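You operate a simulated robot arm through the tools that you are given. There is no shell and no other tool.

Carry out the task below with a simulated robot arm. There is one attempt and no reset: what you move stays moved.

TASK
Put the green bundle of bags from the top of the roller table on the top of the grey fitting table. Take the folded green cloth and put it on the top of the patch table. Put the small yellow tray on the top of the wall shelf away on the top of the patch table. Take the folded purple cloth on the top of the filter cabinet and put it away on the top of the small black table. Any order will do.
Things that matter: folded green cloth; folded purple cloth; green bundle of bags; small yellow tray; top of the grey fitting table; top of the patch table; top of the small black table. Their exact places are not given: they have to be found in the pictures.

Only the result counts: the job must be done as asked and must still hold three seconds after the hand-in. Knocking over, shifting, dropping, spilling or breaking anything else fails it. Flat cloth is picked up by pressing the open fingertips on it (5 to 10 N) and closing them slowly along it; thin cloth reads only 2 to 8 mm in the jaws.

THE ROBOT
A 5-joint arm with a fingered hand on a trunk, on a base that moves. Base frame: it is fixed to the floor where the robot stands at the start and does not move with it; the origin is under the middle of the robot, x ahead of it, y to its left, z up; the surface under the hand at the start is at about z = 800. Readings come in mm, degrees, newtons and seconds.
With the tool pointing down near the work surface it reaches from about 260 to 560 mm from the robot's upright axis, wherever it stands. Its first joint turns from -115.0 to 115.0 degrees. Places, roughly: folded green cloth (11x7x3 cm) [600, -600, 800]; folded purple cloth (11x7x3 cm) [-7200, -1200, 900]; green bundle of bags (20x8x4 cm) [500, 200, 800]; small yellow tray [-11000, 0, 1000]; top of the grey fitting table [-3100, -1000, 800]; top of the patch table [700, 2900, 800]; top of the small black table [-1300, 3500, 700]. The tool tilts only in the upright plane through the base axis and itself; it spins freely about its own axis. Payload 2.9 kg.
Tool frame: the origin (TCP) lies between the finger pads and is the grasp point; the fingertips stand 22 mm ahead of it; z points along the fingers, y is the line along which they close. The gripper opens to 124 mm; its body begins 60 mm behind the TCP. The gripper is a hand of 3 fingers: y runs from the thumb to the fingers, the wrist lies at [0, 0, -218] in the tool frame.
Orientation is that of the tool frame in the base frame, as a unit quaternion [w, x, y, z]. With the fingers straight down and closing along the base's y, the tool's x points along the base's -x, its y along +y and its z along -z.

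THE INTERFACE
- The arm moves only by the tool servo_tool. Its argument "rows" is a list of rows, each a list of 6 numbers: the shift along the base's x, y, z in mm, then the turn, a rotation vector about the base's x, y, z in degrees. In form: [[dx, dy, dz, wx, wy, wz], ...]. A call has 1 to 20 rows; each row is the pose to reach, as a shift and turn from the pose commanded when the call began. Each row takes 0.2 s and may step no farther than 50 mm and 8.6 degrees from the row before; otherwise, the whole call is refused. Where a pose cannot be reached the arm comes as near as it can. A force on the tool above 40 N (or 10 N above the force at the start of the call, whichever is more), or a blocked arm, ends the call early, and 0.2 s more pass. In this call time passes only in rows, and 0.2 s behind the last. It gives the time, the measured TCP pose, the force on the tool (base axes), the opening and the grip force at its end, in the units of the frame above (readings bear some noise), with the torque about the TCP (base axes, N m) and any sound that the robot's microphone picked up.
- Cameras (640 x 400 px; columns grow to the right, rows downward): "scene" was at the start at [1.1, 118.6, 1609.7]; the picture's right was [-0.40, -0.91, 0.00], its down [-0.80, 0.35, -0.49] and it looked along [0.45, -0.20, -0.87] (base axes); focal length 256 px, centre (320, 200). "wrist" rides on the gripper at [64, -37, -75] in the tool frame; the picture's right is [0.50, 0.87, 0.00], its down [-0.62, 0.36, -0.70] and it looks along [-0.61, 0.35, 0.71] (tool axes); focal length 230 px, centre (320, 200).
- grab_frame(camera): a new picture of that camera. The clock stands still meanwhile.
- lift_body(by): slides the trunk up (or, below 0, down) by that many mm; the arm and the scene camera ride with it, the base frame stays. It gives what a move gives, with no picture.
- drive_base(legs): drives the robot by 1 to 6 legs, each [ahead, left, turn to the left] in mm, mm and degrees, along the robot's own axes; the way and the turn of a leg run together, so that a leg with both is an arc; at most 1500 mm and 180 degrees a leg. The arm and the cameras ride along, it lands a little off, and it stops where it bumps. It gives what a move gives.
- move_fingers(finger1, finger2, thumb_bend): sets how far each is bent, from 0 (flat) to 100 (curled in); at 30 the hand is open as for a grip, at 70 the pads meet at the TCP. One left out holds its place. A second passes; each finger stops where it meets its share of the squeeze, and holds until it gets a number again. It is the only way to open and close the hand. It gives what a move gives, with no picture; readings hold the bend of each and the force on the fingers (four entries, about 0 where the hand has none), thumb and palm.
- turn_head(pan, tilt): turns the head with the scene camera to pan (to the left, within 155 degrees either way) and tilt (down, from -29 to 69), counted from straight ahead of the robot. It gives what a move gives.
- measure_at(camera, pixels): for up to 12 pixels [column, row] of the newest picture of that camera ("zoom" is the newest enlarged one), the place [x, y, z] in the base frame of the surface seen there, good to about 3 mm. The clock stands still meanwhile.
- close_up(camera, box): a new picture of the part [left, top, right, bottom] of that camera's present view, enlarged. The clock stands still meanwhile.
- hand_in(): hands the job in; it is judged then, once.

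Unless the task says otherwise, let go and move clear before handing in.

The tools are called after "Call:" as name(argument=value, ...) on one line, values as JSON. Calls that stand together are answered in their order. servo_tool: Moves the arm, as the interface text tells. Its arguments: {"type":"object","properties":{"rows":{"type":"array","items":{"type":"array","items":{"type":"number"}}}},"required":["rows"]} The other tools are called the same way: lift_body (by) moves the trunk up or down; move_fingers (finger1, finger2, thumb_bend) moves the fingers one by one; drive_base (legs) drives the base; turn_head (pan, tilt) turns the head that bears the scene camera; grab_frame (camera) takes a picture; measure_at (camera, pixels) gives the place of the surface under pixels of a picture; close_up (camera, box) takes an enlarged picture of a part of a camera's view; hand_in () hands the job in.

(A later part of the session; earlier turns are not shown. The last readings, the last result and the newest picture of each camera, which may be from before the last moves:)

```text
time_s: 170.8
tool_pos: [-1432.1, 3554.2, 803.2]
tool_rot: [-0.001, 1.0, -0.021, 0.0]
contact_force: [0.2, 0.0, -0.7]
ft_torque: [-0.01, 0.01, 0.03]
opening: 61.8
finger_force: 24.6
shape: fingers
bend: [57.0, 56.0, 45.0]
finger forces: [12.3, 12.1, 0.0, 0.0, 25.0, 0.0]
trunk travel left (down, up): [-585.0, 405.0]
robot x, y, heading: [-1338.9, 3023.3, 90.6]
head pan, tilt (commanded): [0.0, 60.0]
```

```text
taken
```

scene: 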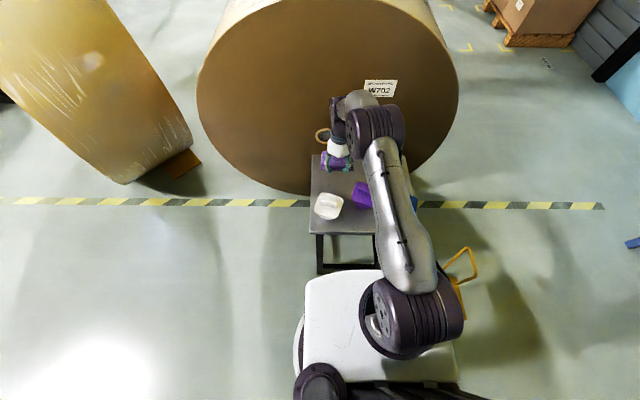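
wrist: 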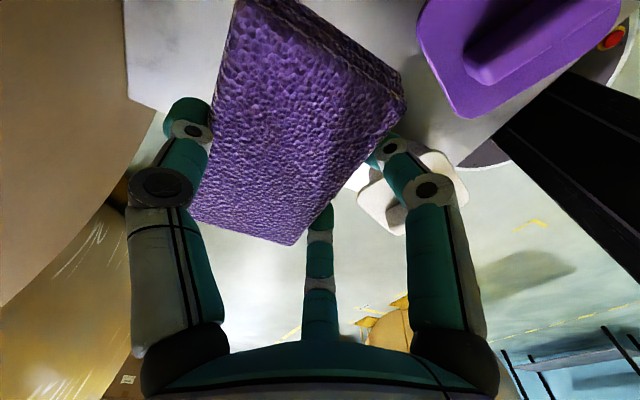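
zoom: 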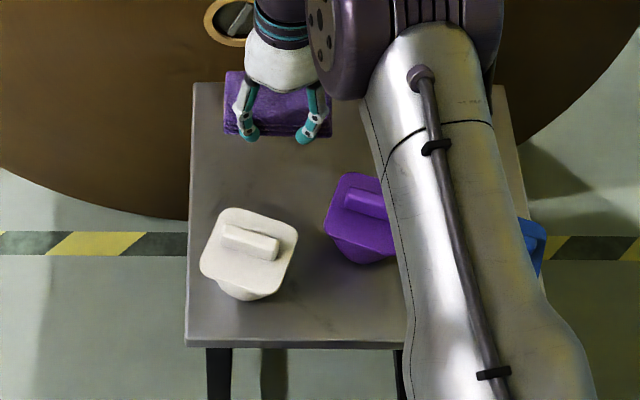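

The cloth is above the free back-left area, clear of the cups (zoom (278,105)). I'll lower in decreasing steps until contact.

Call:
servo_tool(rows=[[0, 0, -40, 0, 0, 0], [0, 0, -75, 0, 0, 0], [0, 0, -95, 0, 0, 0], [0, 0, -105, 0, 0, 0], [0, 0, -108, 0, 0, 0]])

Call:
close_up(camera="scene", box=[280, 130, 420, 250])

```text
time_s: 172.0
tool_pos: [-1431.3, 3553.6, 696.9]
tool_rot: [0.0, 1.0, -0.021, 0.0]
contact_force: [-0.2, 1.0, -0.7]
ft_torque: [-0.03, -0.04, 0.0]
opening: 61.8
finger_force: 24.8
shape: fingers
bend: [57.0, 56.0, 45.0]
finger forces: [12.3, 12.2, 0.0, 0.0, 25.1, 0.1]
trunk travel left (down, up): [-585.0, 405.0]
robot x, y, heading: [-1340.7, 3021.7, 90.5]
head pan, tilt (commanded): [0.0, 60.0]
```

```text
3.33 times, centred on (350, 190) of scene
```

zoom: 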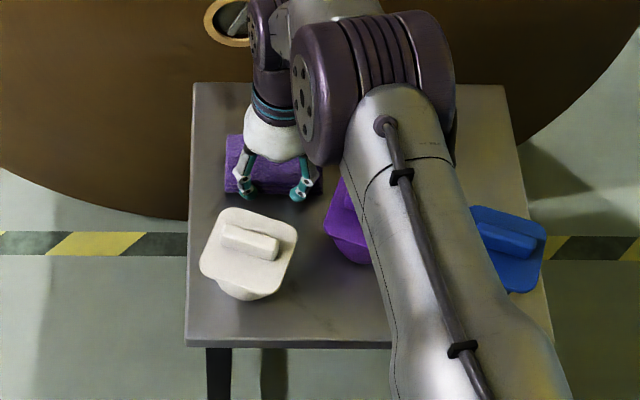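

Call:
measure_at(camera="zoom", pixels=[[330, 150], [350, 180], [380, 220], [375, 90], [248, 192], [302, 192], [215, 210], [285, 222]])

Call:
servo_tool(rows=[[0, 0, -2, 0, 0, 0], [0, 0, -4, 0, 0, 0]])

```text
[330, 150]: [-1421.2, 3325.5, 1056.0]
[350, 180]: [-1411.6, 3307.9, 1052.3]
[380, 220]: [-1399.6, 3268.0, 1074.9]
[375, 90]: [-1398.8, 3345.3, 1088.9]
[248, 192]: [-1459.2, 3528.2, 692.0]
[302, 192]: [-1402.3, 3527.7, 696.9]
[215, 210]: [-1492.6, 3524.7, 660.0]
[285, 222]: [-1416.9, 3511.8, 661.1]
```

```text
time_s: 172.6
tool_pos: [-1428.5, 3552.8, 693.0]
tool_rot: [0.0, 1.0, -0.021, 0.0]
contact_force: [0.6, 0.0, 1.1]
ft_torque: [0.0, -0.02, 0.01]
opening: 61.7
finger_force: 24.7
shape: fingers
bend: [57.0, 56.0, 45.0]
finger forces: [12.3, 12.1, 0.0, 0.1, 25.3, 0.1]
trunk travel left (down, up): [-585.0, 405.0]
robot x, y, heading: [-1342.8, 3021.1, 90.5]
head pan, tilt (commanded): [0.0, 60.0]
```

Call:
servo_tool(rows=[[0, 0, -1.5, 0, 0, 0]])

Call:
move_fingers(finger1=52, finger2=52, thumb_bend=33)

Call:
grab_frame(camera="wrist")

```text
time_s: 173.0
tool_pos: [-1429.6, 3553.0, 691.3]
tool_rot: [-0.001, 1.0, -0.02, 0.0]
contact_force: [0.0, 2.3, 6.3]
ft_torque: [-0.02, -0.02, -0.03]
opening: 62.0
finger_force: 25.6
shape: fingers
bend: [57.0, 56.0, 45.0]
finger forces: [11.9, 12.2, 0.0, 0.0, 27.0, 0.0]
trunk travel left (down, up): [-585.0, 405.0]
robot x, y, heading: [-1341.7, 3022.9, 90.7]
head pan, tilt (commanded): [0.0, 60.0]
```

```text
time_s: 174.0
tool_pos: [-1430.6, 3553.5, 692.3]
tool_rot: [0.0, 1.0, -0.021, -0.001]
contact_force: [0.3, -0.1, 0.0]
ft_torque: [0.02, 0.03, -0.01]
opening: 71.0
finger_force: 0.1
shape: fingers
bend: [52.0, 52.0, 33.0]
finger forces: [0.2, 0.0, 0.1, 0.0, 0.1, 0.0]
trunk travel left (down, up): [-585.0, 405.0]
robot x, y, heading: [-1343.1, 3022.6, 90.6]
head pan, tilt (commanded): [0.0, 60.0]
```

```text
taken
```

wrist: 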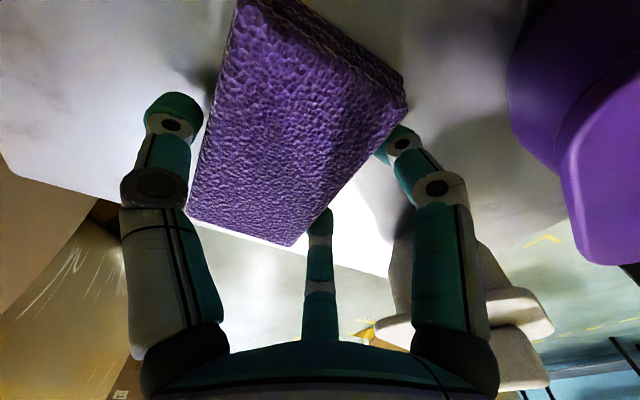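

The cloth is released (forces ~0). I'll open slightly more and rise straight up.

Call:
move_fingers(finger1=50, finger2=50, thumb_bend=27)

Call:
servo_tool(rows=[[0, 0, 10, 0, 0, 0], [0, 0, 25, 0, 0, 0], [0, 0, 50, 0, 0, 0], [0, 0, 90, 0, 0, 0], [0, 0, 135, 0, 0, 0], [0, 0, 180, 0, 0, 0], [0, 0, 225, 0, 0, 0]])

Call:
close_up(camera="scene", box=[280, 130, 420, 250])

Call:
grab_frame(camera="wrist")

```text
time_s: 175.0
tool_pos: [-1430.4, 3553.1, 691.5]
tool_rot: [0.0, 1.0, -0.021, -0.001]
contact_force: [0.0, 0.7, -0.4]
ft_torque: [-0.05, -0.02, -0.01]
opening: 80.7
finger_force: 0.0
shape: fingers
bend: [50.0, 50.0, 27.0]
finger forces: [0.0, 0.0, 0.0, 0.0, 0.0, 0.0]
trunk travel left (down, up): [-585.0, 405.0]
robot x, y, heading: [-1341.8, 3024.7, 90.5]
head pan, tilt (commanded): [0.0, 60.0]
```

```text
time_s: 176.6
tool_pos: [-1431.9, 3553.6, 919.9]
tool_rot: [0.0, 1.0, -0.021, 0.0]
contact_force: [-0.6, -0.3, -0.3]
ft_torque: [0.04, 0.02, -0.01]
opening: 80.8
finger_force: 0.1
shape: fingers
bend: [50.0, 50.0, 27.0]
finger forces: [0.0, 0.0, 0.0, 0.1, 0.0, 0.0]
trunk travel left (down, up): [-585.0, 405.0]
robot x, y, heading: [-1339.0, 3022.4, 90.5]
head pan, tilt (commanded): [0.0, 60.0]
```

```text
3.33 times, centred on (350, 190) of scene
```

zoom: 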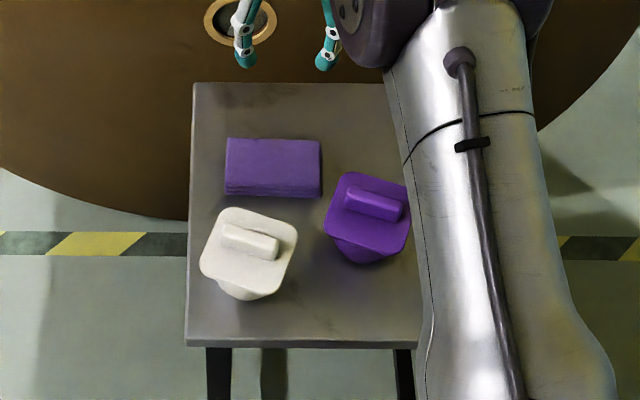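

```text
taken
```

wrist: 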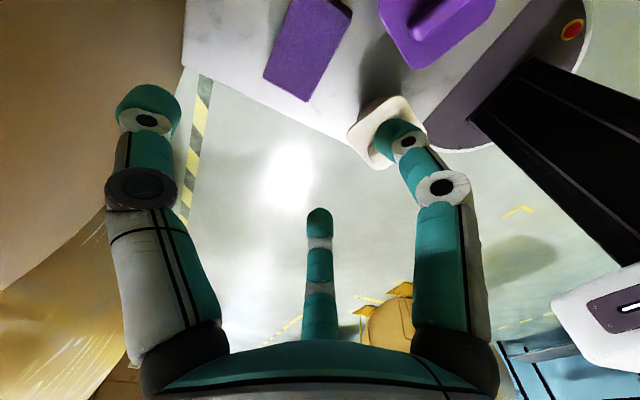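

The purple cloth lies flat behind the white cup, all cups undisturbed. I'll back away, restore the trunk height, turn to face +x and drive toward the right end of the roller table for the green cloth.

Call:
drive_base(legs=[[-700, 0, 0], [-800, 0, 0]])

Call:
lift_body(by=140)

Call:
drive_base(legs=[[0, 0, -90.5], [800, -1150, 0], [0, -550, 0]])

Call:
turn_head(pan=-35, tilt=35)

Call:
grab_frame(camera="scene")

```text
time_s: 184.3
tool_pos: [-1425.6, 2054.6, 918.2]
tool_rot: [-0.001, 1.0, -0.029, 0.001]
contact_force: [-0.1, -0.3, 0.4]
ft_torque: [-0.03, -0.01, -0.01]
opening: 80.9
finger_force: 0.1
shape: fingers
bend: [50.0, 50.0, 27.0]
finger forces: [0.0, 0.0, 0.0, 0.0, 0.0, 0.0]
trunk travel left (down, up): [-585.0, 405.0]
robot x, y, heading: [-1339.2, 1523.1, 89.7]
head pan, tilt (commanded): [0.0, 60.0]
```

```text
time_s: 186.0
tool_pos: [-1426.6, 2055.5, 1058.7]
tool_rot: [-0.001, 1.0, -0.028, 0.001]
contact_force: [0.8, 0.2, -0.2]
ft_torque: [0.01, -0.04, 0.02]
opening: 80.8
finger_force: 0.1
shape: fingers
bend: [50.0, 50.0, 27.0]
finger forces: [0.0, 0.0, 0.0, 0.0, 0.1, 0.1]
trunk travel left (down, up): [-725.0, 265.0]
robot x, y, heading: [-1344.9, 1525.2, 89.7]
head pan, tilt (commanded): [0.0, 60.0]
```

```text
time_s: 199.7
tool_pos: [-56.0, -165.6, 1058.7]
tool_rot: [0.0, -0.675, 0.738, 0.0]
contact_force: [0.1, -0.5, 0.7]
ft_torque: [0.02, -0.03, 0.02]
opening: 80.9
finger_force: 0.1
shape: fingers
bend: [50.0, 50.0, 27.0]
finger forces: [0.1, 0.1, 0.1, 0.0, 0.1, 0.0]
trunk travel left (down, up): [-725.0, 265.0]
robot x, y, heading: [-592.4, -231.4, -2.2]
head pan, tilt (commanded): [0.0, 60.0]
```

```text
time_s: 200.7
tool_pos: [-55.8, -164.0, 1058.6]
tool_rot: [-0.001, -0.674, 0.738, 0.0]
contact_force: [0.2, -0.4, 0.4]
ft_torque: [0.05, -0.03, -0.02]
opening: 80.9
finger_force: 0.1
shape: fingers
bend: [50.0, 50.0, 27.0]
finger forces: [0.1, 0.0, 0.0, 0.1, 0.0, 0.0]
trunk travel left (down, up): [-725.0, 265.0]
robot x, y, heading: [-590.8, -223.7, -2.3]
head pan, tilt (commanded): [-35.0, 35.0]
```

```text
taken
```

scene: 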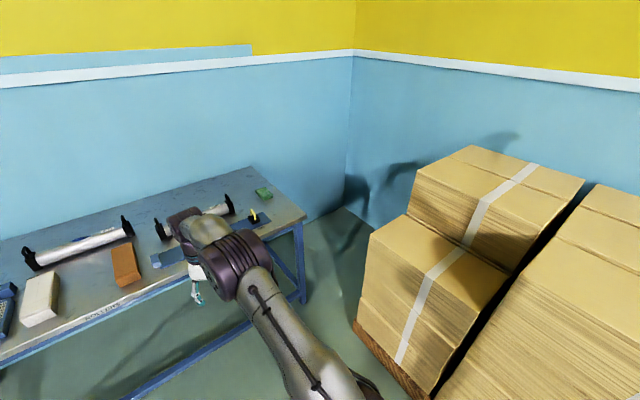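

Call:
measure_at(camera="scene", pixels=[[263, 193], [306, 215], [250, 168], [303, 300], [353, 325], [372, 238], [430, 395], [250, 240], [190, 285], [275, 255], [320, 230], [350, 200]])

Call:
close_up(camera="scene", box=[140, 150, 380, 310])

```text
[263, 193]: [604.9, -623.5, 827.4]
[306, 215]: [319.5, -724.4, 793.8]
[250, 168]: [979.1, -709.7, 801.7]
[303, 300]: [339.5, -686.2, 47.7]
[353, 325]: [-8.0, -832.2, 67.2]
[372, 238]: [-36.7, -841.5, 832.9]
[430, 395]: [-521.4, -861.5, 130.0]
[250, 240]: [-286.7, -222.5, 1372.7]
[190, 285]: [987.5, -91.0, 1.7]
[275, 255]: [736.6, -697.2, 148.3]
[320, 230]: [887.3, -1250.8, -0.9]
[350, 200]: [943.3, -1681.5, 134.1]
```

```text
2.50 times, centred on (260, 230) of scene
```

zoom: 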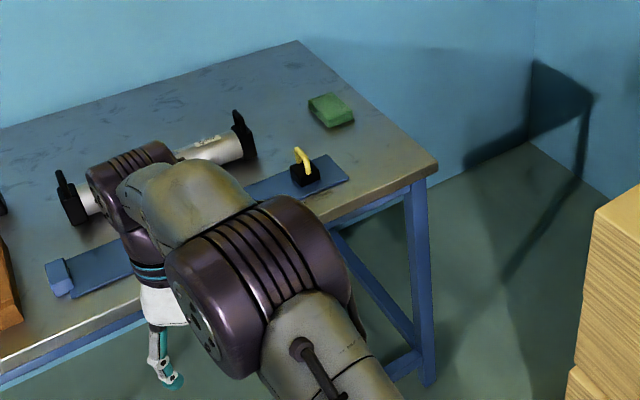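

The gap between the pallet corner (−8,−832) and the table corner (320,−724) is too narrow to pass, so I must reach the cloth from the front. I'll measure the lower bars and the cloth's corners.

Call:
close_up(camera="scene", box=[240, 170, 320, 230])

Call:
measure_at(camera="scene", pixels=[[150, 387], [200, 355], [240, 328], [285, 268], [70, 340], [20, 362], [297, 290], [218, 258]])

```text
6.67 times, centred on (280, 200) of scene
```

zoom: 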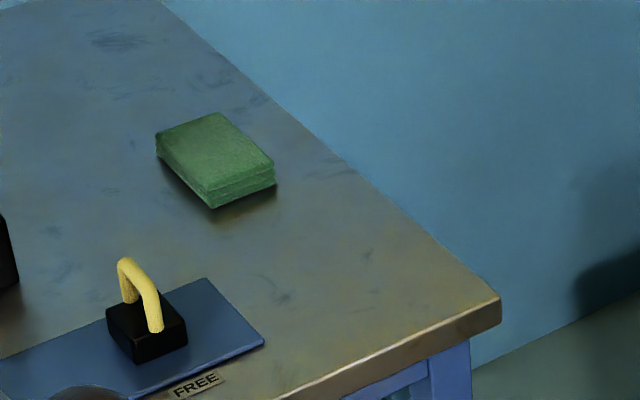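

```text
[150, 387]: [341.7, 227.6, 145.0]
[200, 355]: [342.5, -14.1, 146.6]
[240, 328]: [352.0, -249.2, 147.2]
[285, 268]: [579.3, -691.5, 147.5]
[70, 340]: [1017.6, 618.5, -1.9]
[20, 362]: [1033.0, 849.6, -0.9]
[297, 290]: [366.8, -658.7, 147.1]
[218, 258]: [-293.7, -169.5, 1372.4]
```

Call:
measure_at(camera="zoom", pixels=[[160, 136], [213, 115], [271, 163], [207, 188], [215, 150], [213, 206], [274, 183], [140, 320], [185, 290], [130, 270], [262, 340], [205, 282]])

```text
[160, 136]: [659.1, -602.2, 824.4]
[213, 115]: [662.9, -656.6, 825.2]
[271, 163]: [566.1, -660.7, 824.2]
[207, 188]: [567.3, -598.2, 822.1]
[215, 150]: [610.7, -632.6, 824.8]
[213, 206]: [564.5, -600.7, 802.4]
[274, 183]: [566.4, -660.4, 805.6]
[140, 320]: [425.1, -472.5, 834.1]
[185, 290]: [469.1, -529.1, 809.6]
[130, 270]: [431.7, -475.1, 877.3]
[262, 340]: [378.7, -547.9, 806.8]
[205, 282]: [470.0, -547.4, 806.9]
```

The green cloth spans x 566–661, y −600…−659 (top 824), and the table's lower bar is at x≈342. I'll check my base's true radius with the wrist picture before going close.

Call:
grab_frame(camera="wrist")

```text
taken
```

wrist: 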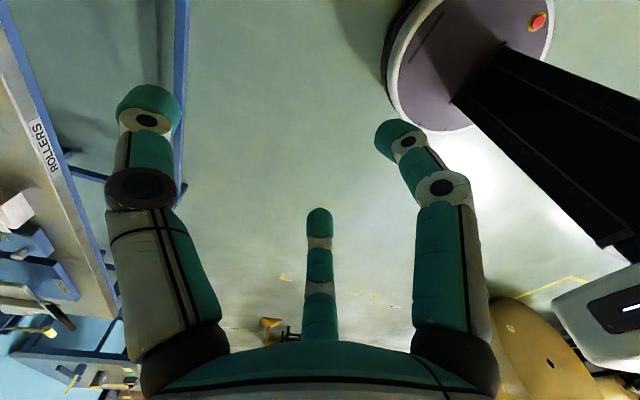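

Call:
measure_at(camera="wrist", pixels=[[390, 80], [393, 105], [387, 50], [400, 20], [420, 125], [450, 133], [550, 20], [545, 45], [470, 128], [430, 3], [384, 70], [400, 115]])

```text
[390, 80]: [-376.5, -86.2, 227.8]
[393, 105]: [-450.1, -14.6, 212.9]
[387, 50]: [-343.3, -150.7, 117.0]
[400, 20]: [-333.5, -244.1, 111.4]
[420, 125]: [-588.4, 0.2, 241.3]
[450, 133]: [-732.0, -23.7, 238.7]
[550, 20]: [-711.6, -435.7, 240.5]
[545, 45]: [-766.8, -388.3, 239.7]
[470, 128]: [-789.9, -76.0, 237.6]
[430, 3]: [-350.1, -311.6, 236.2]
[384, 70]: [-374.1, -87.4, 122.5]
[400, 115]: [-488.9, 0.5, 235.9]
```

The base is a circle of ~259 mm radius, so standing at about (55,−530) keeps ~25 mm to the lower bar and ~48 mm to the pallet. I'll approach in small legs.

Call:
drive_base(legs=[[0, 0, 2.3], [560, -130, 0]])

Call:
servo_tool(rows=[[-20, 0, 10, 0, 0, -8.5], [-40, 0, 20, 0, 0, -17], [-60, 0, 30, 0, 0, -25.5], [-80, 0, 30, 0, 0, -34], [-100, 0, 30, 0, 0, -42.5], [-100, 0, 30, 0, 0, -51], [-100, 0, 30, 0, 0, -59.5], [-100, 0, 30, 0, 0, -68], [-100, 0, 30, 0, 0, -76.5], [-100, 0, 30, 0, 0, -85]])

```text
time_s: 204.4
tool_pos: [499.3, -268.3, 1059.3]
tool_rot: [0.0, -0.69, 0.724, 0.001]
contact_force: [-0.2, -1.4, -0.3]
ft_torque: [0.01, 0.04, -0.02]
opening: 80.9
finger_force: 0.0
shape: fingers
bend: [50.0, 50.0, 27.0]
finger forces: [0.0, 0.0, 0.0, 0.0, 0.1, 0.0]
trunk travel left (down, up): [-725.0, 265.0]
robot x, y, heading: [-30.2, -356.7, 0.2]
head pan, tilt (commanded): [-35.0, 35.0]
```

```text
time_s: 206.6
tool_pos: [400.0, -267.7, 1088.8]
tool_rot: [0.0, -0.019, 1.0, 0.001]
contact_force: [-0.5, 0.3, -0.2]
ft_torque: [0.0, -0.03, 0.0]
opening: 81.0
finger_force: 0.0
shape: fingers
bend: [50.0, 50.0, 27.0]
finger forces: [0.0, 0.0, 0.1, 0.0, 0.0, 0.0]
trunk travel left (down, up): [-725.0, 265.0]
robot x, y, heading: [-31.7, -352.3, 0.3]
head pan, tilt (commanded): [-35.0, 35.0]
```

Call:
drive_base(legs=[[40, -150, -0.3], [43, -24, 0]])

Call:
turn_head(pan=-40, tilt=50)

Call:
grab_frame(camera="scene")

Call:
grab_frame(camera="wrist")

```text
time_s: 208.5
tool_pos: [482.5, -444.8, 1088.8]
tool_rot: [0.001, -0.017, 1.0, 0.0]
contact_force: [-0.8, -0.5, 0.7]
ft_torque: [0.0, 0.02, 0.01]
opening: 80.9
finger_force: 0.0
shape: fingers
bend: [50.0, 50.0, 27.0]
finger forces: [0.0, 0.0, 0.0, 0.0, 0.1, 0.0]
trunk travel left (down, up): [-725.0, 265.0]
robot x, y, heading: [47.5, -530.6, -0.0]
head pan, tilt (commanded): [-35.0, 35.0]
```

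```text
time_s: 209.3
tool_pos: [481.7, -443.7, 1089.6]
tool_rot: [0.0, -0.017, 1.0, 0.0]
contact_force: [0.8, -1.4, -0.1]
ft_torque: [0.0, 0.0, -0.02]
opening: 81.0
finger_force: 0.2
shape: fingers
bend: [50.0, 50.0, 27.0]
finger forces: [0.0, 0.0, 0.0, 0.0, 0.0, 0.0]
trunk travel left (down, up): [-725.0, 265.0]
robot x, y, heading: [51.3, -532.8, 0.2]
head pan, tilt (commanded): [-40.0, 50.0]
```

```text
taken
```

scene: 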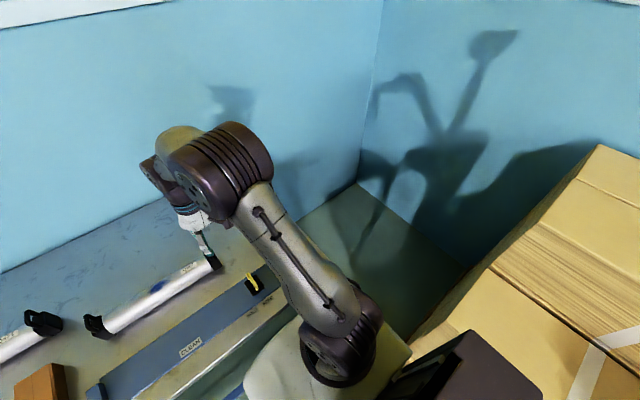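

```text
taken
```

wrist: 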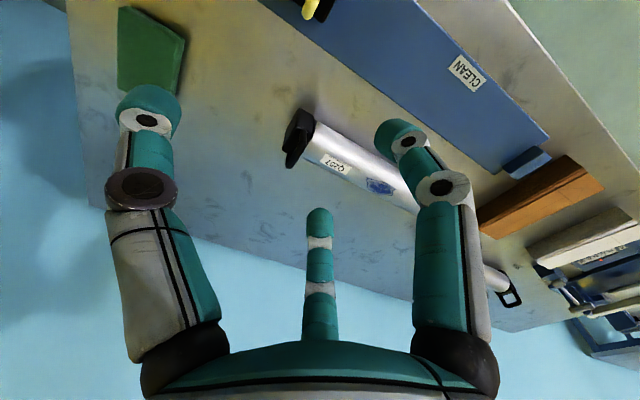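

The cloth shows at wrist px (150,45). I'll set fingers to 54 / thumb 26 and move toward TCP (602,−600) at z≈980.

Call:
move_fingers(finger1=54, finger2=54, thumb_bend=26)

Call:
servo_tool(rows=[[24, -31, -30, 0, 0, 0], [48, -62, -60, 0, 0, -2], [72, -94, -90, 0, 0, -2], [96, -125, -105, 0, 0, -2], [120, -156, -109, 0, 0, -2]])

Call:
grab_frame(camera="wrist")

Call:
close_up(camera="scene", box=[140, 100, 380, 300])

```text
time_s: 210.3
tool_pos: [483.0, -443.3, 1089.4]
tool_rot: [0.0, -0.017, 1.0, 0.001]
contact_force: [-0.8, -0.1, 0.0]
ft_torque: [0.04, 0.0, -0.01]
opening: 77.7
finger_force: 0.1
shape: fingers
bend: [54.0, 54.0, 26.0]
finger forces: [0.0, 0.1, 0.0, 0.0, 0.2, 0.1]
trunk travel left (down, up): [-725.0, 265.0]
robot x, y, heading: [50.6, -529.6, -0.1]
head pan, tilt (commanded): [-40.0, 50.0]
```

```text
time_s: 211.5
tool_pos: [602.9, -601.8, 980.2]
tool_rot: [-0.001, -0.001, 1.0, 0.0]
contact_force: [1.0, -0.9, 0.0]
ft_torque: [0.02, 0.04, 0.0]
opening: 77.7
finger_force: 0.0
shape: fingers
bend: [54.0, 54.0, 26.0]
finger forces: [0.1, 0.0, 0.0, 0.0, 0.1, 0.1]
trunk travel left (down, up): [-725.0, 265.0]
robot x, y, heading: [52.1, -526.4, 0.0]
head pan, tilt (commanded): [-40.0, 50.0]
```

```text
taken
```

wrist: 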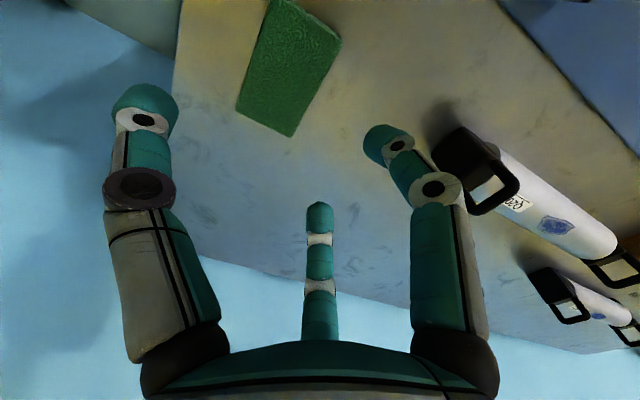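

```text
2.00 times, centred on (260, 200) of scene
```

zoom: 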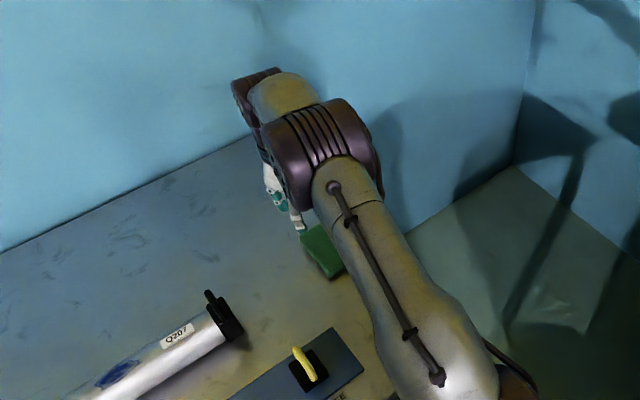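

I'll measure the cloth, the fingertip faces and the roller bracket in this wrist view.

Call:
measure_at(camera="wrist", pixels=[[340, 40], [290, 133], [238, 110], [272, 5], [290, 70], [450, 140], [470, 205], [520, 190], [380, 135], [165, 110], [322, 210], [435, 165]])

```text
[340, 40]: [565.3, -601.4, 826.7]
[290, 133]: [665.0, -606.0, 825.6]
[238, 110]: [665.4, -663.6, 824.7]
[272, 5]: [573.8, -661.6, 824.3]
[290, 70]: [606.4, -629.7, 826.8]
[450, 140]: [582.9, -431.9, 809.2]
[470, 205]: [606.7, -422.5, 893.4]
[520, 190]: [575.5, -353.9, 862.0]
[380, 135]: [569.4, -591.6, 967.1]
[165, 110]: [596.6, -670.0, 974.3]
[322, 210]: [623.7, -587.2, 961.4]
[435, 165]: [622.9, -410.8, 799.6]
```

The cloth (y −601…−663) sits between thumb face −670 and finger faces −590. I'll descend to about z≈834.

Call:
servo_tool(rows=[[2, -1, -45, 0, 0, 0], [5, -1, -90, 0, 0, 0], [5, -1, -120, 0, 0, 0], [5, -1, -138, 0, 0, 0], [5, -1, -146, 0, 0, 0]])

Call:
grab_frame(camera="wrist")

```text
time_s: 212.7
tool_pos: [607.5, -601.1, 834.3]
tool_rot: [0.0, 0.0, 1.0, -0.001]
contact_force: [0.6, -0.1, -0.9]
ft_torque: [-0.01, 0.01, 0.01]
opening: 77.6
finger_force: 0.1
shape: fingers
bend: [54.0, 54.0, 26.0]
finger forces: [0.1, 0.0, 0.0, 0.0, 0.0, 0.0]
trunk travel left (down, up): [-725.0, 265.0]
robot x, y, heading: [51.3, -530.2, -0.1]
head pan, tilt (commanded): [-40.0, 50.0]
```

```text
taken
```

wrist: 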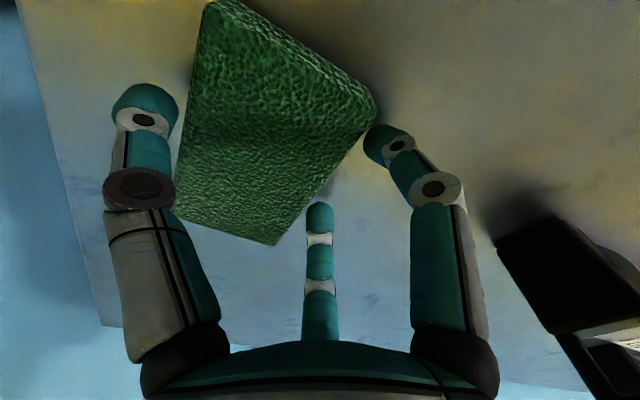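

The cloth is between the digits. I'll lower 2 mm and close progressively.

Call:
servo_tool(rows=[[0, 0, -2, 0, 0, 0]])

Call:
move_fingers(finger1=57, finger2=57, thumb_bend=34)

Call:
move_fingers(finger1=72, finger2=72, thumb_bend=62)

Call:
grab_frame(camera="wrist")

```text
time_s: 213.1
tool_pos: [606.9, -601.2, 832.4]
tool_rot: [0.0, 0.0, 1.0, 0.0]
contact_force: [-0.5, -0.4, 0.1]
ft_torque: [-0.02, -0.01, -0.01]
opening: 77.6
finger_force: 0.1
shape: fingers
bend: [54.0, 54.0, 26.0]
finger forces: [0.0, 0.0, 0.0, 0.1, 0.0, 0.0]
trunk travel left (down, up): [-725.0, 265.0]
robot x, y, heading: [51.9, -531.7, -0.1]
head pan, tilt (commanded): [-40.0, 50.0]
```

```text
time_s: 214.1
tool_pos: [607.8, -601.7, 831.3]
tool_rot: [0.0, 0.0, 1.0, 0.0]
contact_force: [-0.2, -0.5, 0.8]
ft_torque: [-0.02, 0.0, -0.01]
opening: 67.0
finger_force: 1.1
shape: fingers
bend: [56.0, 56.0, 33.0]
finger forces: [0.5, 0.1, 0.0, 0.0, 0.9, 0.1]
trunk travel left (down, up): [-725.0, 265.0]
robot x, y, heading: [53.4, -530.9, -0.1]
head pan, tilt (commanded): [-40.0, 50.0]
```

```text
time_s: 215.1
tool_pos: [606.7, -601.3, 833.1]
tool_rot: [0.0, 0.0, 1.0, 0.001]
contact_force: [0.2, -1.1, 4.1]
ft_torque: [-0.13, 0.0, -0.01]
opening: 62.8
finger_force: 22.7
shape: fingers
bend: [58.0, 59.0, 40.0]
finger forces: [11.0, 10.8, 0.0, 0.0, 24.3, 0.1]
trunk travel left (down, up): [-725.0, 265.0]
robot x, y, heading: [51.8, -532.0, 0.4]
head pan, tilt (commanded): [-40.0, 50.0]
```

```text
taken
```

wrist: 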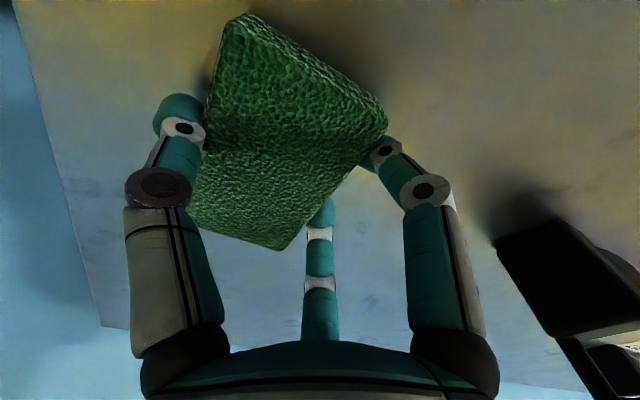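

Grip is ~23 N. I'll lift the green cloth slowly.

Call:
servo_tool(rows=[[0, 0, 4, 0, 0, 0], [0, 0, 10, 0, 0, 0], [0, 0, 20, 0, 0, 0], [0, 0, 35, 0, 0, 0], [0, 0, 60, 0, 0, 0], [-10, 0, 90, 0, 0, 0], [-25, 0, 130, 0, 0, 0], [-50, 0, 170, 0, 0, 0], [-80, 0, 210, 0, 0, 0]])

Call:
grab_frame(camera="wrist")

```text
time_s: 217.1
tool_pos: [524.7, -603.6, 1043.7]
tool_rot: [0.001, 0.0, 1.0, 0.0]
contact_force: [0.6, -0.1, -0.2]
ft_torque: [-0.07, -0.01, -0.04]
opening: 62.8
finger_force: 23.0
shape: fingers
bend: [58.0, 59.0, 40.0]
finger forces: [11.5, 11.4, 0.1, 0.1, 23.3, 0.0]
trunk travel left (down, up): [-725.0, 265.0]
robot x, y, heading: [53.5, -532.9, 0.2]
head pan, tilt (commanded): [-40.0, 50.0]
```

```text
taken
```

wrist: 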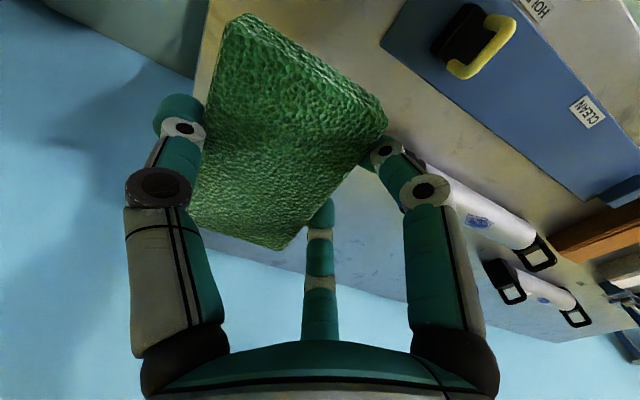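

The green cloth is held. I'll back off from the table, then drive left along x≈−350 to about y=1500 and look at the patch table.

Call:
drive_base(legs=[[-60, 180, 0], [-380, 0, 0], [0, 1000, 0], [0, 900, 0]])

Call:
turn_head(pan=40, tilt=30)

Call:
grab_frame(camera="scene")

```text
time_s: 229.7
tool_pos: [75.2, 1469.4, 1042.3]
tool_rot: [0.0, -0.003, 1.0, 0.0]
contact_force: [0.5, -1.0, -0.1]
ft_torque: [0.0, -0.01, 0.04]
opening: 63.0
finger_force: 23.0
shape: fingers
bend: [58.0, 59.0, 40.0]
finger forces: [11.5, 11.4, 0.0, 0.0, 23.4, 0.0]
trunk travel left (down, up): [-725.0, 265.0]
robot x, y, heading: [-398.2, 1539.4, 0.5]
head pan, tilt (commanded): [-40.0, 50.0]
```

```text
time_s: 231.2
tool_pos: [73.8, 1468.8, 1042.4]
tool_rot: [-0.001, -0.003, 1.0, 0.0]
contact_force: [0.9, 0.0, 0.5]
ft_torque: [0.03, 0.01, 0.01]
opening: 62.8
finger_force: 23.3
shape: fingers
bend: [58.0, 59.0, 40.0]
finger forces: [11.5, 11.3, 0.0, 0.1, 23.2, 0.0]
trunk travel left (down, up): [-725.0, 265.0]
robot x, y, heading: [-403.4, 1539.6, 0.3]
head pan, tilt (commanded): [40.0, 30.0]
```

```text
taken
```

scene: 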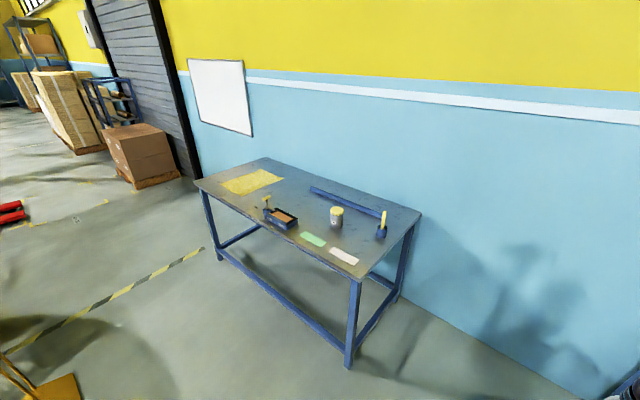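

Call:
close_up(camera="scene", box=[190, 150, 430, 300])

Call:
measure_at(camera="scene", pixels=[[357, 280], [421, 214], [265, 158], [196, 183], [225, 190], [282, 180], [280, 217], [313, 240], [344, 256], [336, 222], [381, 232], [312, 190]])

Call:
measure_at(camera="scene", pixels=[[350, 358], [357, 255], [400, 240], [300, 300], [370, 250], [360, 232], [265, 205], [240, 205], [290, 200], [345, 270], [220, 260], [397, 225]])

```text
2.67 times, centred on (310, 225) of scene
```

zoom: 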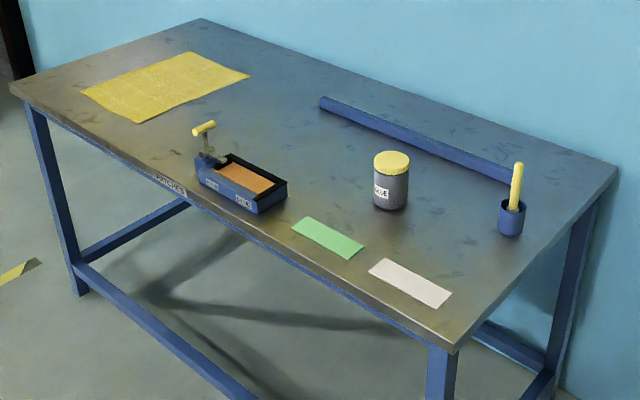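

```text
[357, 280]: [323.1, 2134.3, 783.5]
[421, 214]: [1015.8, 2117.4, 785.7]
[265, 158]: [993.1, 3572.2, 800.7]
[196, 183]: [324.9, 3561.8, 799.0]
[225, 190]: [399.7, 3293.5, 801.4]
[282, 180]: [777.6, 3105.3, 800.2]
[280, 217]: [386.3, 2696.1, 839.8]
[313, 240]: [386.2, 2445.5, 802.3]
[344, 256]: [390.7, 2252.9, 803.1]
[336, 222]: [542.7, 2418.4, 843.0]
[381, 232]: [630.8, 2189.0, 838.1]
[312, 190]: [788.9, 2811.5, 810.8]
```

```text
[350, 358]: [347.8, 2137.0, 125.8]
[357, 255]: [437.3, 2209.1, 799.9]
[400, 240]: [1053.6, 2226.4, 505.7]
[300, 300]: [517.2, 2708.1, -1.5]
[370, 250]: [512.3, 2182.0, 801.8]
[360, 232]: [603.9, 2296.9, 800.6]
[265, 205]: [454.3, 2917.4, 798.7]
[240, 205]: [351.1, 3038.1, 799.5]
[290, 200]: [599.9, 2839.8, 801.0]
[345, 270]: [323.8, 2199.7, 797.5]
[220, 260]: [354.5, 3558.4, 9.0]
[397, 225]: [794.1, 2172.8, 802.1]
```

The patch table (x 320–1020, y 2115–3575) is free around (470,2910), between the ink pad and the yellow sheet. I'll drive to (−150,2900) and look more closely.

Call:
drive_base(legs=[[240, 0, -0.4], [0, 1360, 0]])

Call:
turn_head(pan=15, tilt=45)

Call:
grab_frame(camera="scene")

```text
time_s: 239.4
tool_pos: [317.2, 2824.3, 1042.9]
tool_rot: [0.001, 0.002, 1.0, 0.0]
contact_force: [-0.6, 0.0, -1.2]
ft_torque: [0.0, -0.03, 0.03]
opening: 63.0
finger_force: 22.4
shape: fingers
bend: [58.0, 59.0, 40.0]
finger forces: [11.5, 11.4, 0.1, 0.0, 23.4, 0.0]
trunk travel left (down, up): [-725.0, 265.0]
robot x, y, heading: [-159.2, 2899.8, -0.3]
head pan, tilt (commanded): [40.0, 30.0]
```

```text
time_s: 240.3
tool_pos: [317.0, 2824.2, 1042.1]
tool_rot: [-0.001, 0.002, 1.0, 0.0]
contact_force: [-0.3, 0.2, 0.2]
ft_torque: [0.02, 0.02, 0.02]
opening: 62.9
finger_force: 22.9
shape: fingers
bend: [58.0, 59.0, 40.0]
finger forces: [11.5, 11.3, 0.0, 0.0, 23.3, 0.0]
trunk travel left (down, up): [-725.0, 265.0]
robot x, y, heading: [-158.3, 2899.1, -0.4]
head pan, tilt (commanded): [15.0, 45.0]
```

```text
taken
```

scene: 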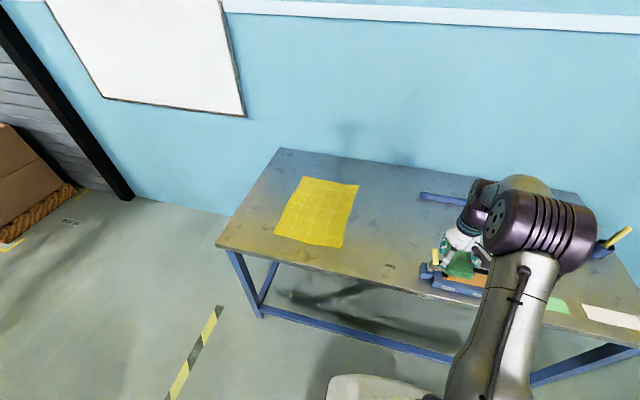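

Call:
measure_at(camera="scene", pixels=[[303, 178], [358, 186], [276, 236], [343, 248], [430, 263], [425, 280], [420, 196], [380, 230], [390, 265], [400, 240], [440, 225], [350, 265]])

Call:
close_up(camera="scene", box=[260, 150, 500, 310])

```text
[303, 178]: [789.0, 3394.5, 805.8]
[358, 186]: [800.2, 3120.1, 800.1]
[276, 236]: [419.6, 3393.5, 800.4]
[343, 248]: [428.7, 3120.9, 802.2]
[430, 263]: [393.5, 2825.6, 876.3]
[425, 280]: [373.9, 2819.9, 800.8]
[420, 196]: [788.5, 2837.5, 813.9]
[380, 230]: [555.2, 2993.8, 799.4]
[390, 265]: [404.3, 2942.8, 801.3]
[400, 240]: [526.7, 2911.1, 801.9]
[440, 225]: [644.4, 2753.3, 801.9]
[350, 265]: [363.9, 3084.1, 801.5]
```

```text
2.50 times, centred on (380, 230) of scene
```

zoom: 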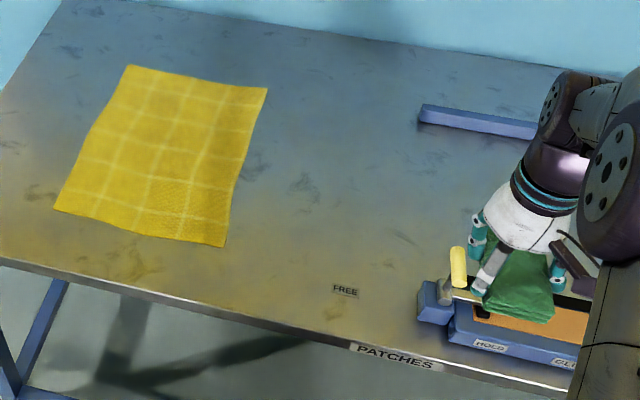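

The free area is y 2850–3110. I'll drive ahead 195 mm and put the green cloth at about (560,2905).

Call:
drive_base(legs=[[195, 0, 0.3]])

Call:
servo_tool(rows=[[13, 28, 0, 0, 0, 0], [26, 56, 0, 0, 0, 0], [39, 84, 0, 0, 0, 0], [39, 111, 0, 0, 0, 0]])

```text
time_s: 241.9
tool_pos: [512.4, 2823.8, 1042.7]
tool_rot: [0.001, 0.001, 1.0, -0.001]
contact_force: [0.4, 0.0, -1.1]
ft_torque: [0.0, 0.02, 0.02]
opening: 62.8
finger_force: 23.0
shape: fingers
bend: [58.0, 59.0, 40.0]
finger forces: [11.5, 11.4, 0.0, 0.1, 23.4, 0.0]
trunk travel left (down, up): [-725.0, 265.0]
robot x, y, heading: [35.0, 2898.2, -0.1]
head pan, tilt (commanded): [15.0, 45.0]
```

```text
time_s: 242.9
tool_pos: [548.8, 2936.3, 1042.8]
tool_rot: [0.0, 0.002, 1.0, 0.0]
contact_force: [0.7, -0.1, 0.5]
ft_torque: [0.02, -0.02, 0.01]
opening: 62.7
finger_force: 22.7
shape: fingers
bend: [58.0, 59.0, 40.0]
finger forces: [11.3, 11.4, 0.1, 0.1, 23.2, 0.0]
trunk travel left (down, up): [-725.0, 265.0]
robot x, y, heading: [37.2, 2897.3, -0.2]
head pan, tilt (commanded): [15.0, 45.0]
```

Positioned over the free spot. Lowering to just above the surface.

Call:
servo_tool(rows=[[0, 0, -45, 0, 0, 0], [0, 0, -90, 0, 0, 0], [0, 0, -135, 0, 0, 0], [0, 0, -170, 0, 0, 0], [0, 0, -190, 0, 0, 0], [0, 0, -202, 0, 0, 0]])

Call:
grab_frame(camera="wrist")

Call:
grab_frame(camera="scene")

```text
time_s: 244.3
tool_pos: [550.5, 2932.9, 839.6]
tool_rot: [0.0, 0.002, 1.0, 0.0]
contact_force: [-0.5, 0.3, -0.6]
ft_torque: [0.0, -0.01, -0.05]
opening: 62.7
finger_force: 22.7
shape: fingers
bend: [58.0, 59.0, 40.0]
finger forces: [11.2, 11.4, 0.1, 0.1, 23.1, 0.0]
trunk travel left (down, up): [-725.0, 265.0]
robot x, y, heading: [34.0, 2899.2, -0.2]
head pan, tilt (commanded): [15.0, 45.0]
```

```text
taken
```

wrist: 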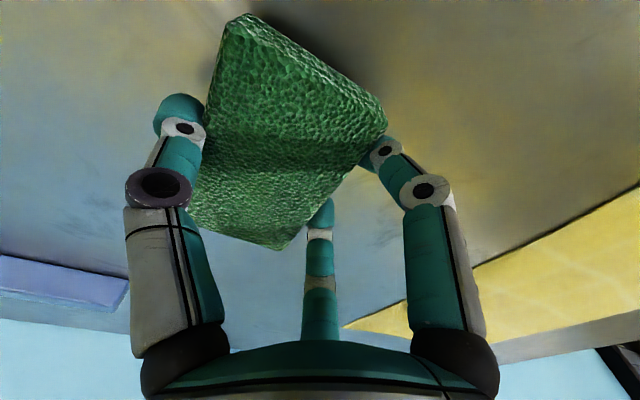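

```text
taken
```

scene: 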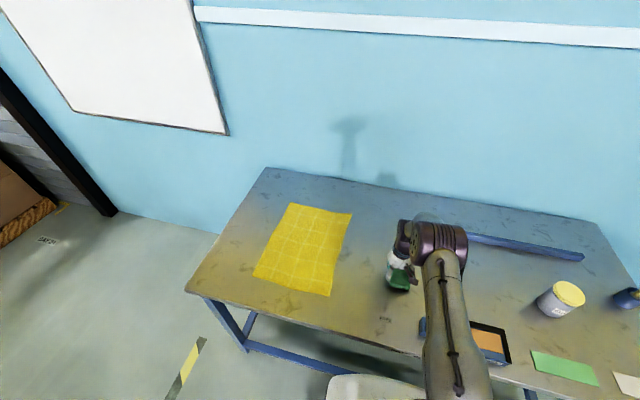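

Call:
servo_tool(rows=[[0, 0, -3, 0, 0, 0], [0, 0, -5, 0, 0, 0], [0, 0, -6.5, 0, 0, 0]])

```text
time_s: 245.1
tool_pos: [551.5, 2933.9, 833.5]
tool_rot: [0.0, 0.002, 1.0, 0.0]
contact_force: [0.4, -1.0, -1.6]
ft_torque: [0.0, 0.02, -0.03]
opening: 62.6
finger_force: 22.4
shape: fingers
bend: [58.0, 59.0, 40.0]
finger forces: [11.2, 11.4, 0.1, 0.0, 23.1, 0.0]
trunk travel left (down, up): [-725.0, 265.0]
robot x, y, heading: [34.2, 2897.9, -0.2]
head pan, tilt (commanded): [15.0, 45.0]
```

Call:
servo_tool(rows=[[0, 0, -1.5, 0, 0, 0], [0, 0, -2.5, 0, 0, 0]])

```text
time_s: 245.7
tool_pos: [549.5, 2934.5, 832.0]
tool_rot: [0.001, 0.002, 1.0, 0.0]
contact_force: [1.0, -1.4, 7.0]
ft_torque: [-0.2, -0.03, 0.0]
opening: 63.0
finger_force: 23.2
shape: fingers
bend: [58.0, 59.0, 40.0]
finger forces: [11.4, 10.9, 0.0, 0.1, 24.5, 0.0]
trunk travel left (down, up): [-725.0, 265.0]
robot x, y, heading: [33.6, 2897.4, -0.1]
head pan, tilt (commanded): [15.0, 45.0]
```

The cloth touches the table (7 N). I'll open the fingers and rise.

Call:
move_fingers(finger1=54, finger2=54, thumb_bend=32)

Call:
move_fingers(finger1=50, finger2=50, thumb_bend=25)

Call:
servo_tool(rows=[[0, 0, 10, 0, 0, 0], [0, 0, 25, 0, 0, 0], [0, 0, 50, 0, 0, 0], [0, 0, 90, 0, 0, 0], [0, 0, 135, 0, 0, 0], [0, 0, 180, 0, 0, 0], [-40, 0, 220, 0, 0, 0], [-80, 0, 240, 0, 0, 0]])

Call:
grab_frame(camera="scene")

Call:
grab_frame(camera="wrist")

```text
time_s: 246.7
tool_pos: [549.5, 2934.8, 831.8]
tool_rot: [0.0, 0.002, 1.0, 0.0]
contact_force: [-0.8, 0.3, -0.5]
ft_torque: [0.03, 0.01, -0.01]
opening: 70.3
finger_force: 0.1
shape: fingers
bend: [54.0, 54.0, 32.0]
finger forces: [0.1, 0.0, 0.0, 0.0, 0.1, 0.0]
trunk travel left (down, up): [-725.0, 265.0]
robot x, y, heading: [35.5, 2902.8, -0.4]
head pan, tilt (commanded): [15.0, 45.0]
```

```text
time_s: 247.7
tool_pos: [550.5, 2935.2, 832.0]
tool_rot: [0.0, 0.002, 1.0, 0.0]
contact_force: [0.1, 0.6, 0.3]
ft_torque: [0.0, 0.03, 0.0]
opening: 82.9
finger_force: 0.1
shape: fingers
bend: [50.0, 50.0, 25.0]
finger forces: [0.0, 0.1, 0.0, 0.0, 0.0, 0.0]
trunk travel left (down, up): [-725.0, 265.0]
robot x, y, heading: [35.6, 2893.0, -0.2]
head pan, tilt (commanded): [15.0, 45.0]
```

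```text
refused: row 7 steps farther than a row can; nothing moved
```

```text
taken
```

scene: 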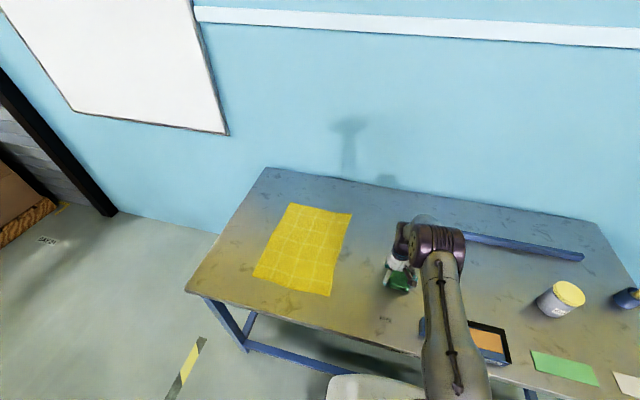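

```text
taken
```

wrist: 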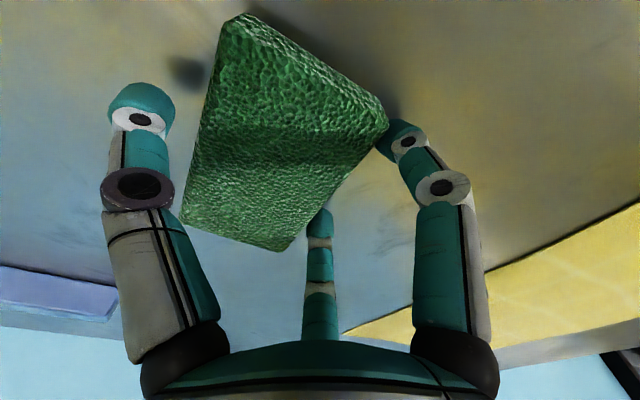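

The fingers are clear of the cloth; my rise was refused for a too-big step, so I'll repeat it with smaller ones.

Call:
servo_tool(rows=[[0, 0, 10, 0, 0, 0], [0, 0, 25, 0, 0, 0], [0, 0, 50, 0, 0, 0], [0, 0, 90, 0, 0, 0], [0, 0, 135, 0, 0, 0], [0, 0, 180, 0, 0, 0], [-25, 0, 215, 0, 0, 0], [-55, 0, 245, 0, 0, 0], [-95, 0, 260, 0, 0, 0]])

Call:
grab_frame(camera="scene")

Call:
grab_frame(camera="wrist")

```text
time_s: 249.7
tool_pos: [453.9, 2935.4, 1093.5]
tool_rot: [0.001, 0.001, 1.0, 0.0]
contact_force: [0.2, -0.6, 0.3]
ft_torque: [0.02, -0.02, -0.04]
opening: 82.8
finger_force: 0.0
shape: fingers
bend: [50.0, 50.0, 25.0]
finger forces: [0.0, 0.0, 0.1, 0.1, 0.0, 0.0]
trunk travel left (down, up): [-725.0, 265.0]
robot x, y, heading: [33.2, 2897.1, 0.1]
head pan, tilt (commanded): [15.0, 45.0]
```

```text
taken
```

scene: 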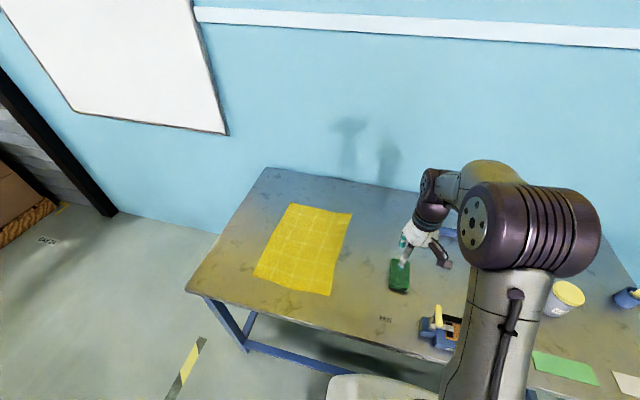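

```text
taken
```

wrist: 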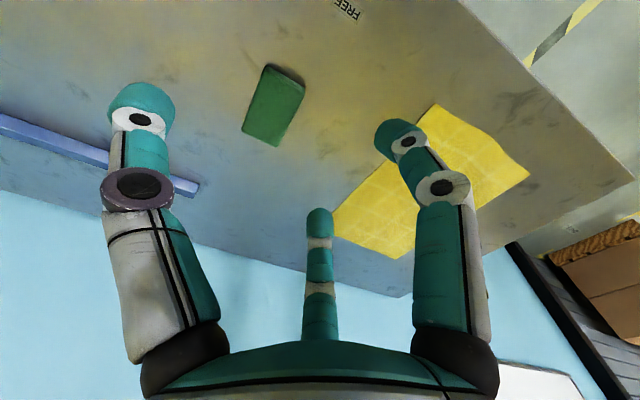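

The green cloth lies on the patch table (px (399,275)). Now for the tray: back off, drive down to the corridor, turn around and go along it toward the far wall.

Call:
drive_base(legs=[[-330, 0, 0], [0, -1300, 0], [0, -1300, 0], [0, 0, 180]])

Call:
drive_base(legs=[[1500, 0, 0], [1500, 0, 0], [1500, 0, 0]])

Call:
turn_head(pan=0, tilt=15)

Call:
grab_frame(camera="scene")

```text
time_s: 271.6
tool_pos: [-686.4, 214.4, 1091.6]
tool_rot: [0.0, 1.0, 0.013, 0.0]
contact_force: [0.0, 0.0, 0.4]
ft_torque: [0.03, -0.01, -0.01]
opening: 82.8
finger_force: 0.0
shape: fingers
bend: [50.0, 50.0, 25.0]
finger forces: [0.0, 0.0, 0.0, 0.0, 0.1, 0.0]
trunk travel left (down, up): [-725.0, 265.0]
robot x, y, heading: [-266.9, 259.6, -178.5]
head pan, tilt (commanded): [15.0, 45.0]
```

```text
time_s: 293.2
tool_pos: [-5199.2, 97.4, 1091.0]
tool_rot: [0.0, 1.0, 0.02, 0.001]
contact_force: [0.5, -0.1, 0.1]
ft_torque: [0.0, 0.03, -0.01]
opening: 82.7
finger_force: 0.0
shape: fingers
bend: [50.0, 50.0, 25.0]
finger forces: [0.1, 0.0, 0.1, 0.0, 0.0, 0.0]
trunk travel left (down, up): [-725.0, 265.0]
robot x, y, heading: [-4777.4, 150.0, -177.8]
head pan, tilt (commanded): [15.0, 45.0]
```

```text
time_s: 294.1
tool_pos: [-5199.2, 96.9, 1091.2]
tool_rot: [0.0, 1.0, 0.018, 0.0]
contact_force: [0.5, 0.3, 0.8]
ft_torque: [-0.01, 0.02, -0.02]
opening: 82.7
finger_force: 0.0
shape: fingers
bend: [50.0, 50.0, 25.0]
finger forces: [0.0, 0.0, 0.0, 0.0, 0.0, 0.0]
trunk travel left (down, up): [-725.0, 265.0]
robot x, y, heading: [-4779.4, 153.7, -178.3]
head pan, tilt (commanded): [0.0, 15.0]
```

```text
taken
```

scene: 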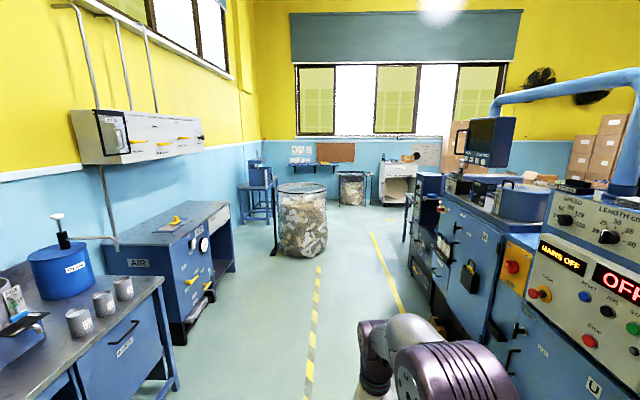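

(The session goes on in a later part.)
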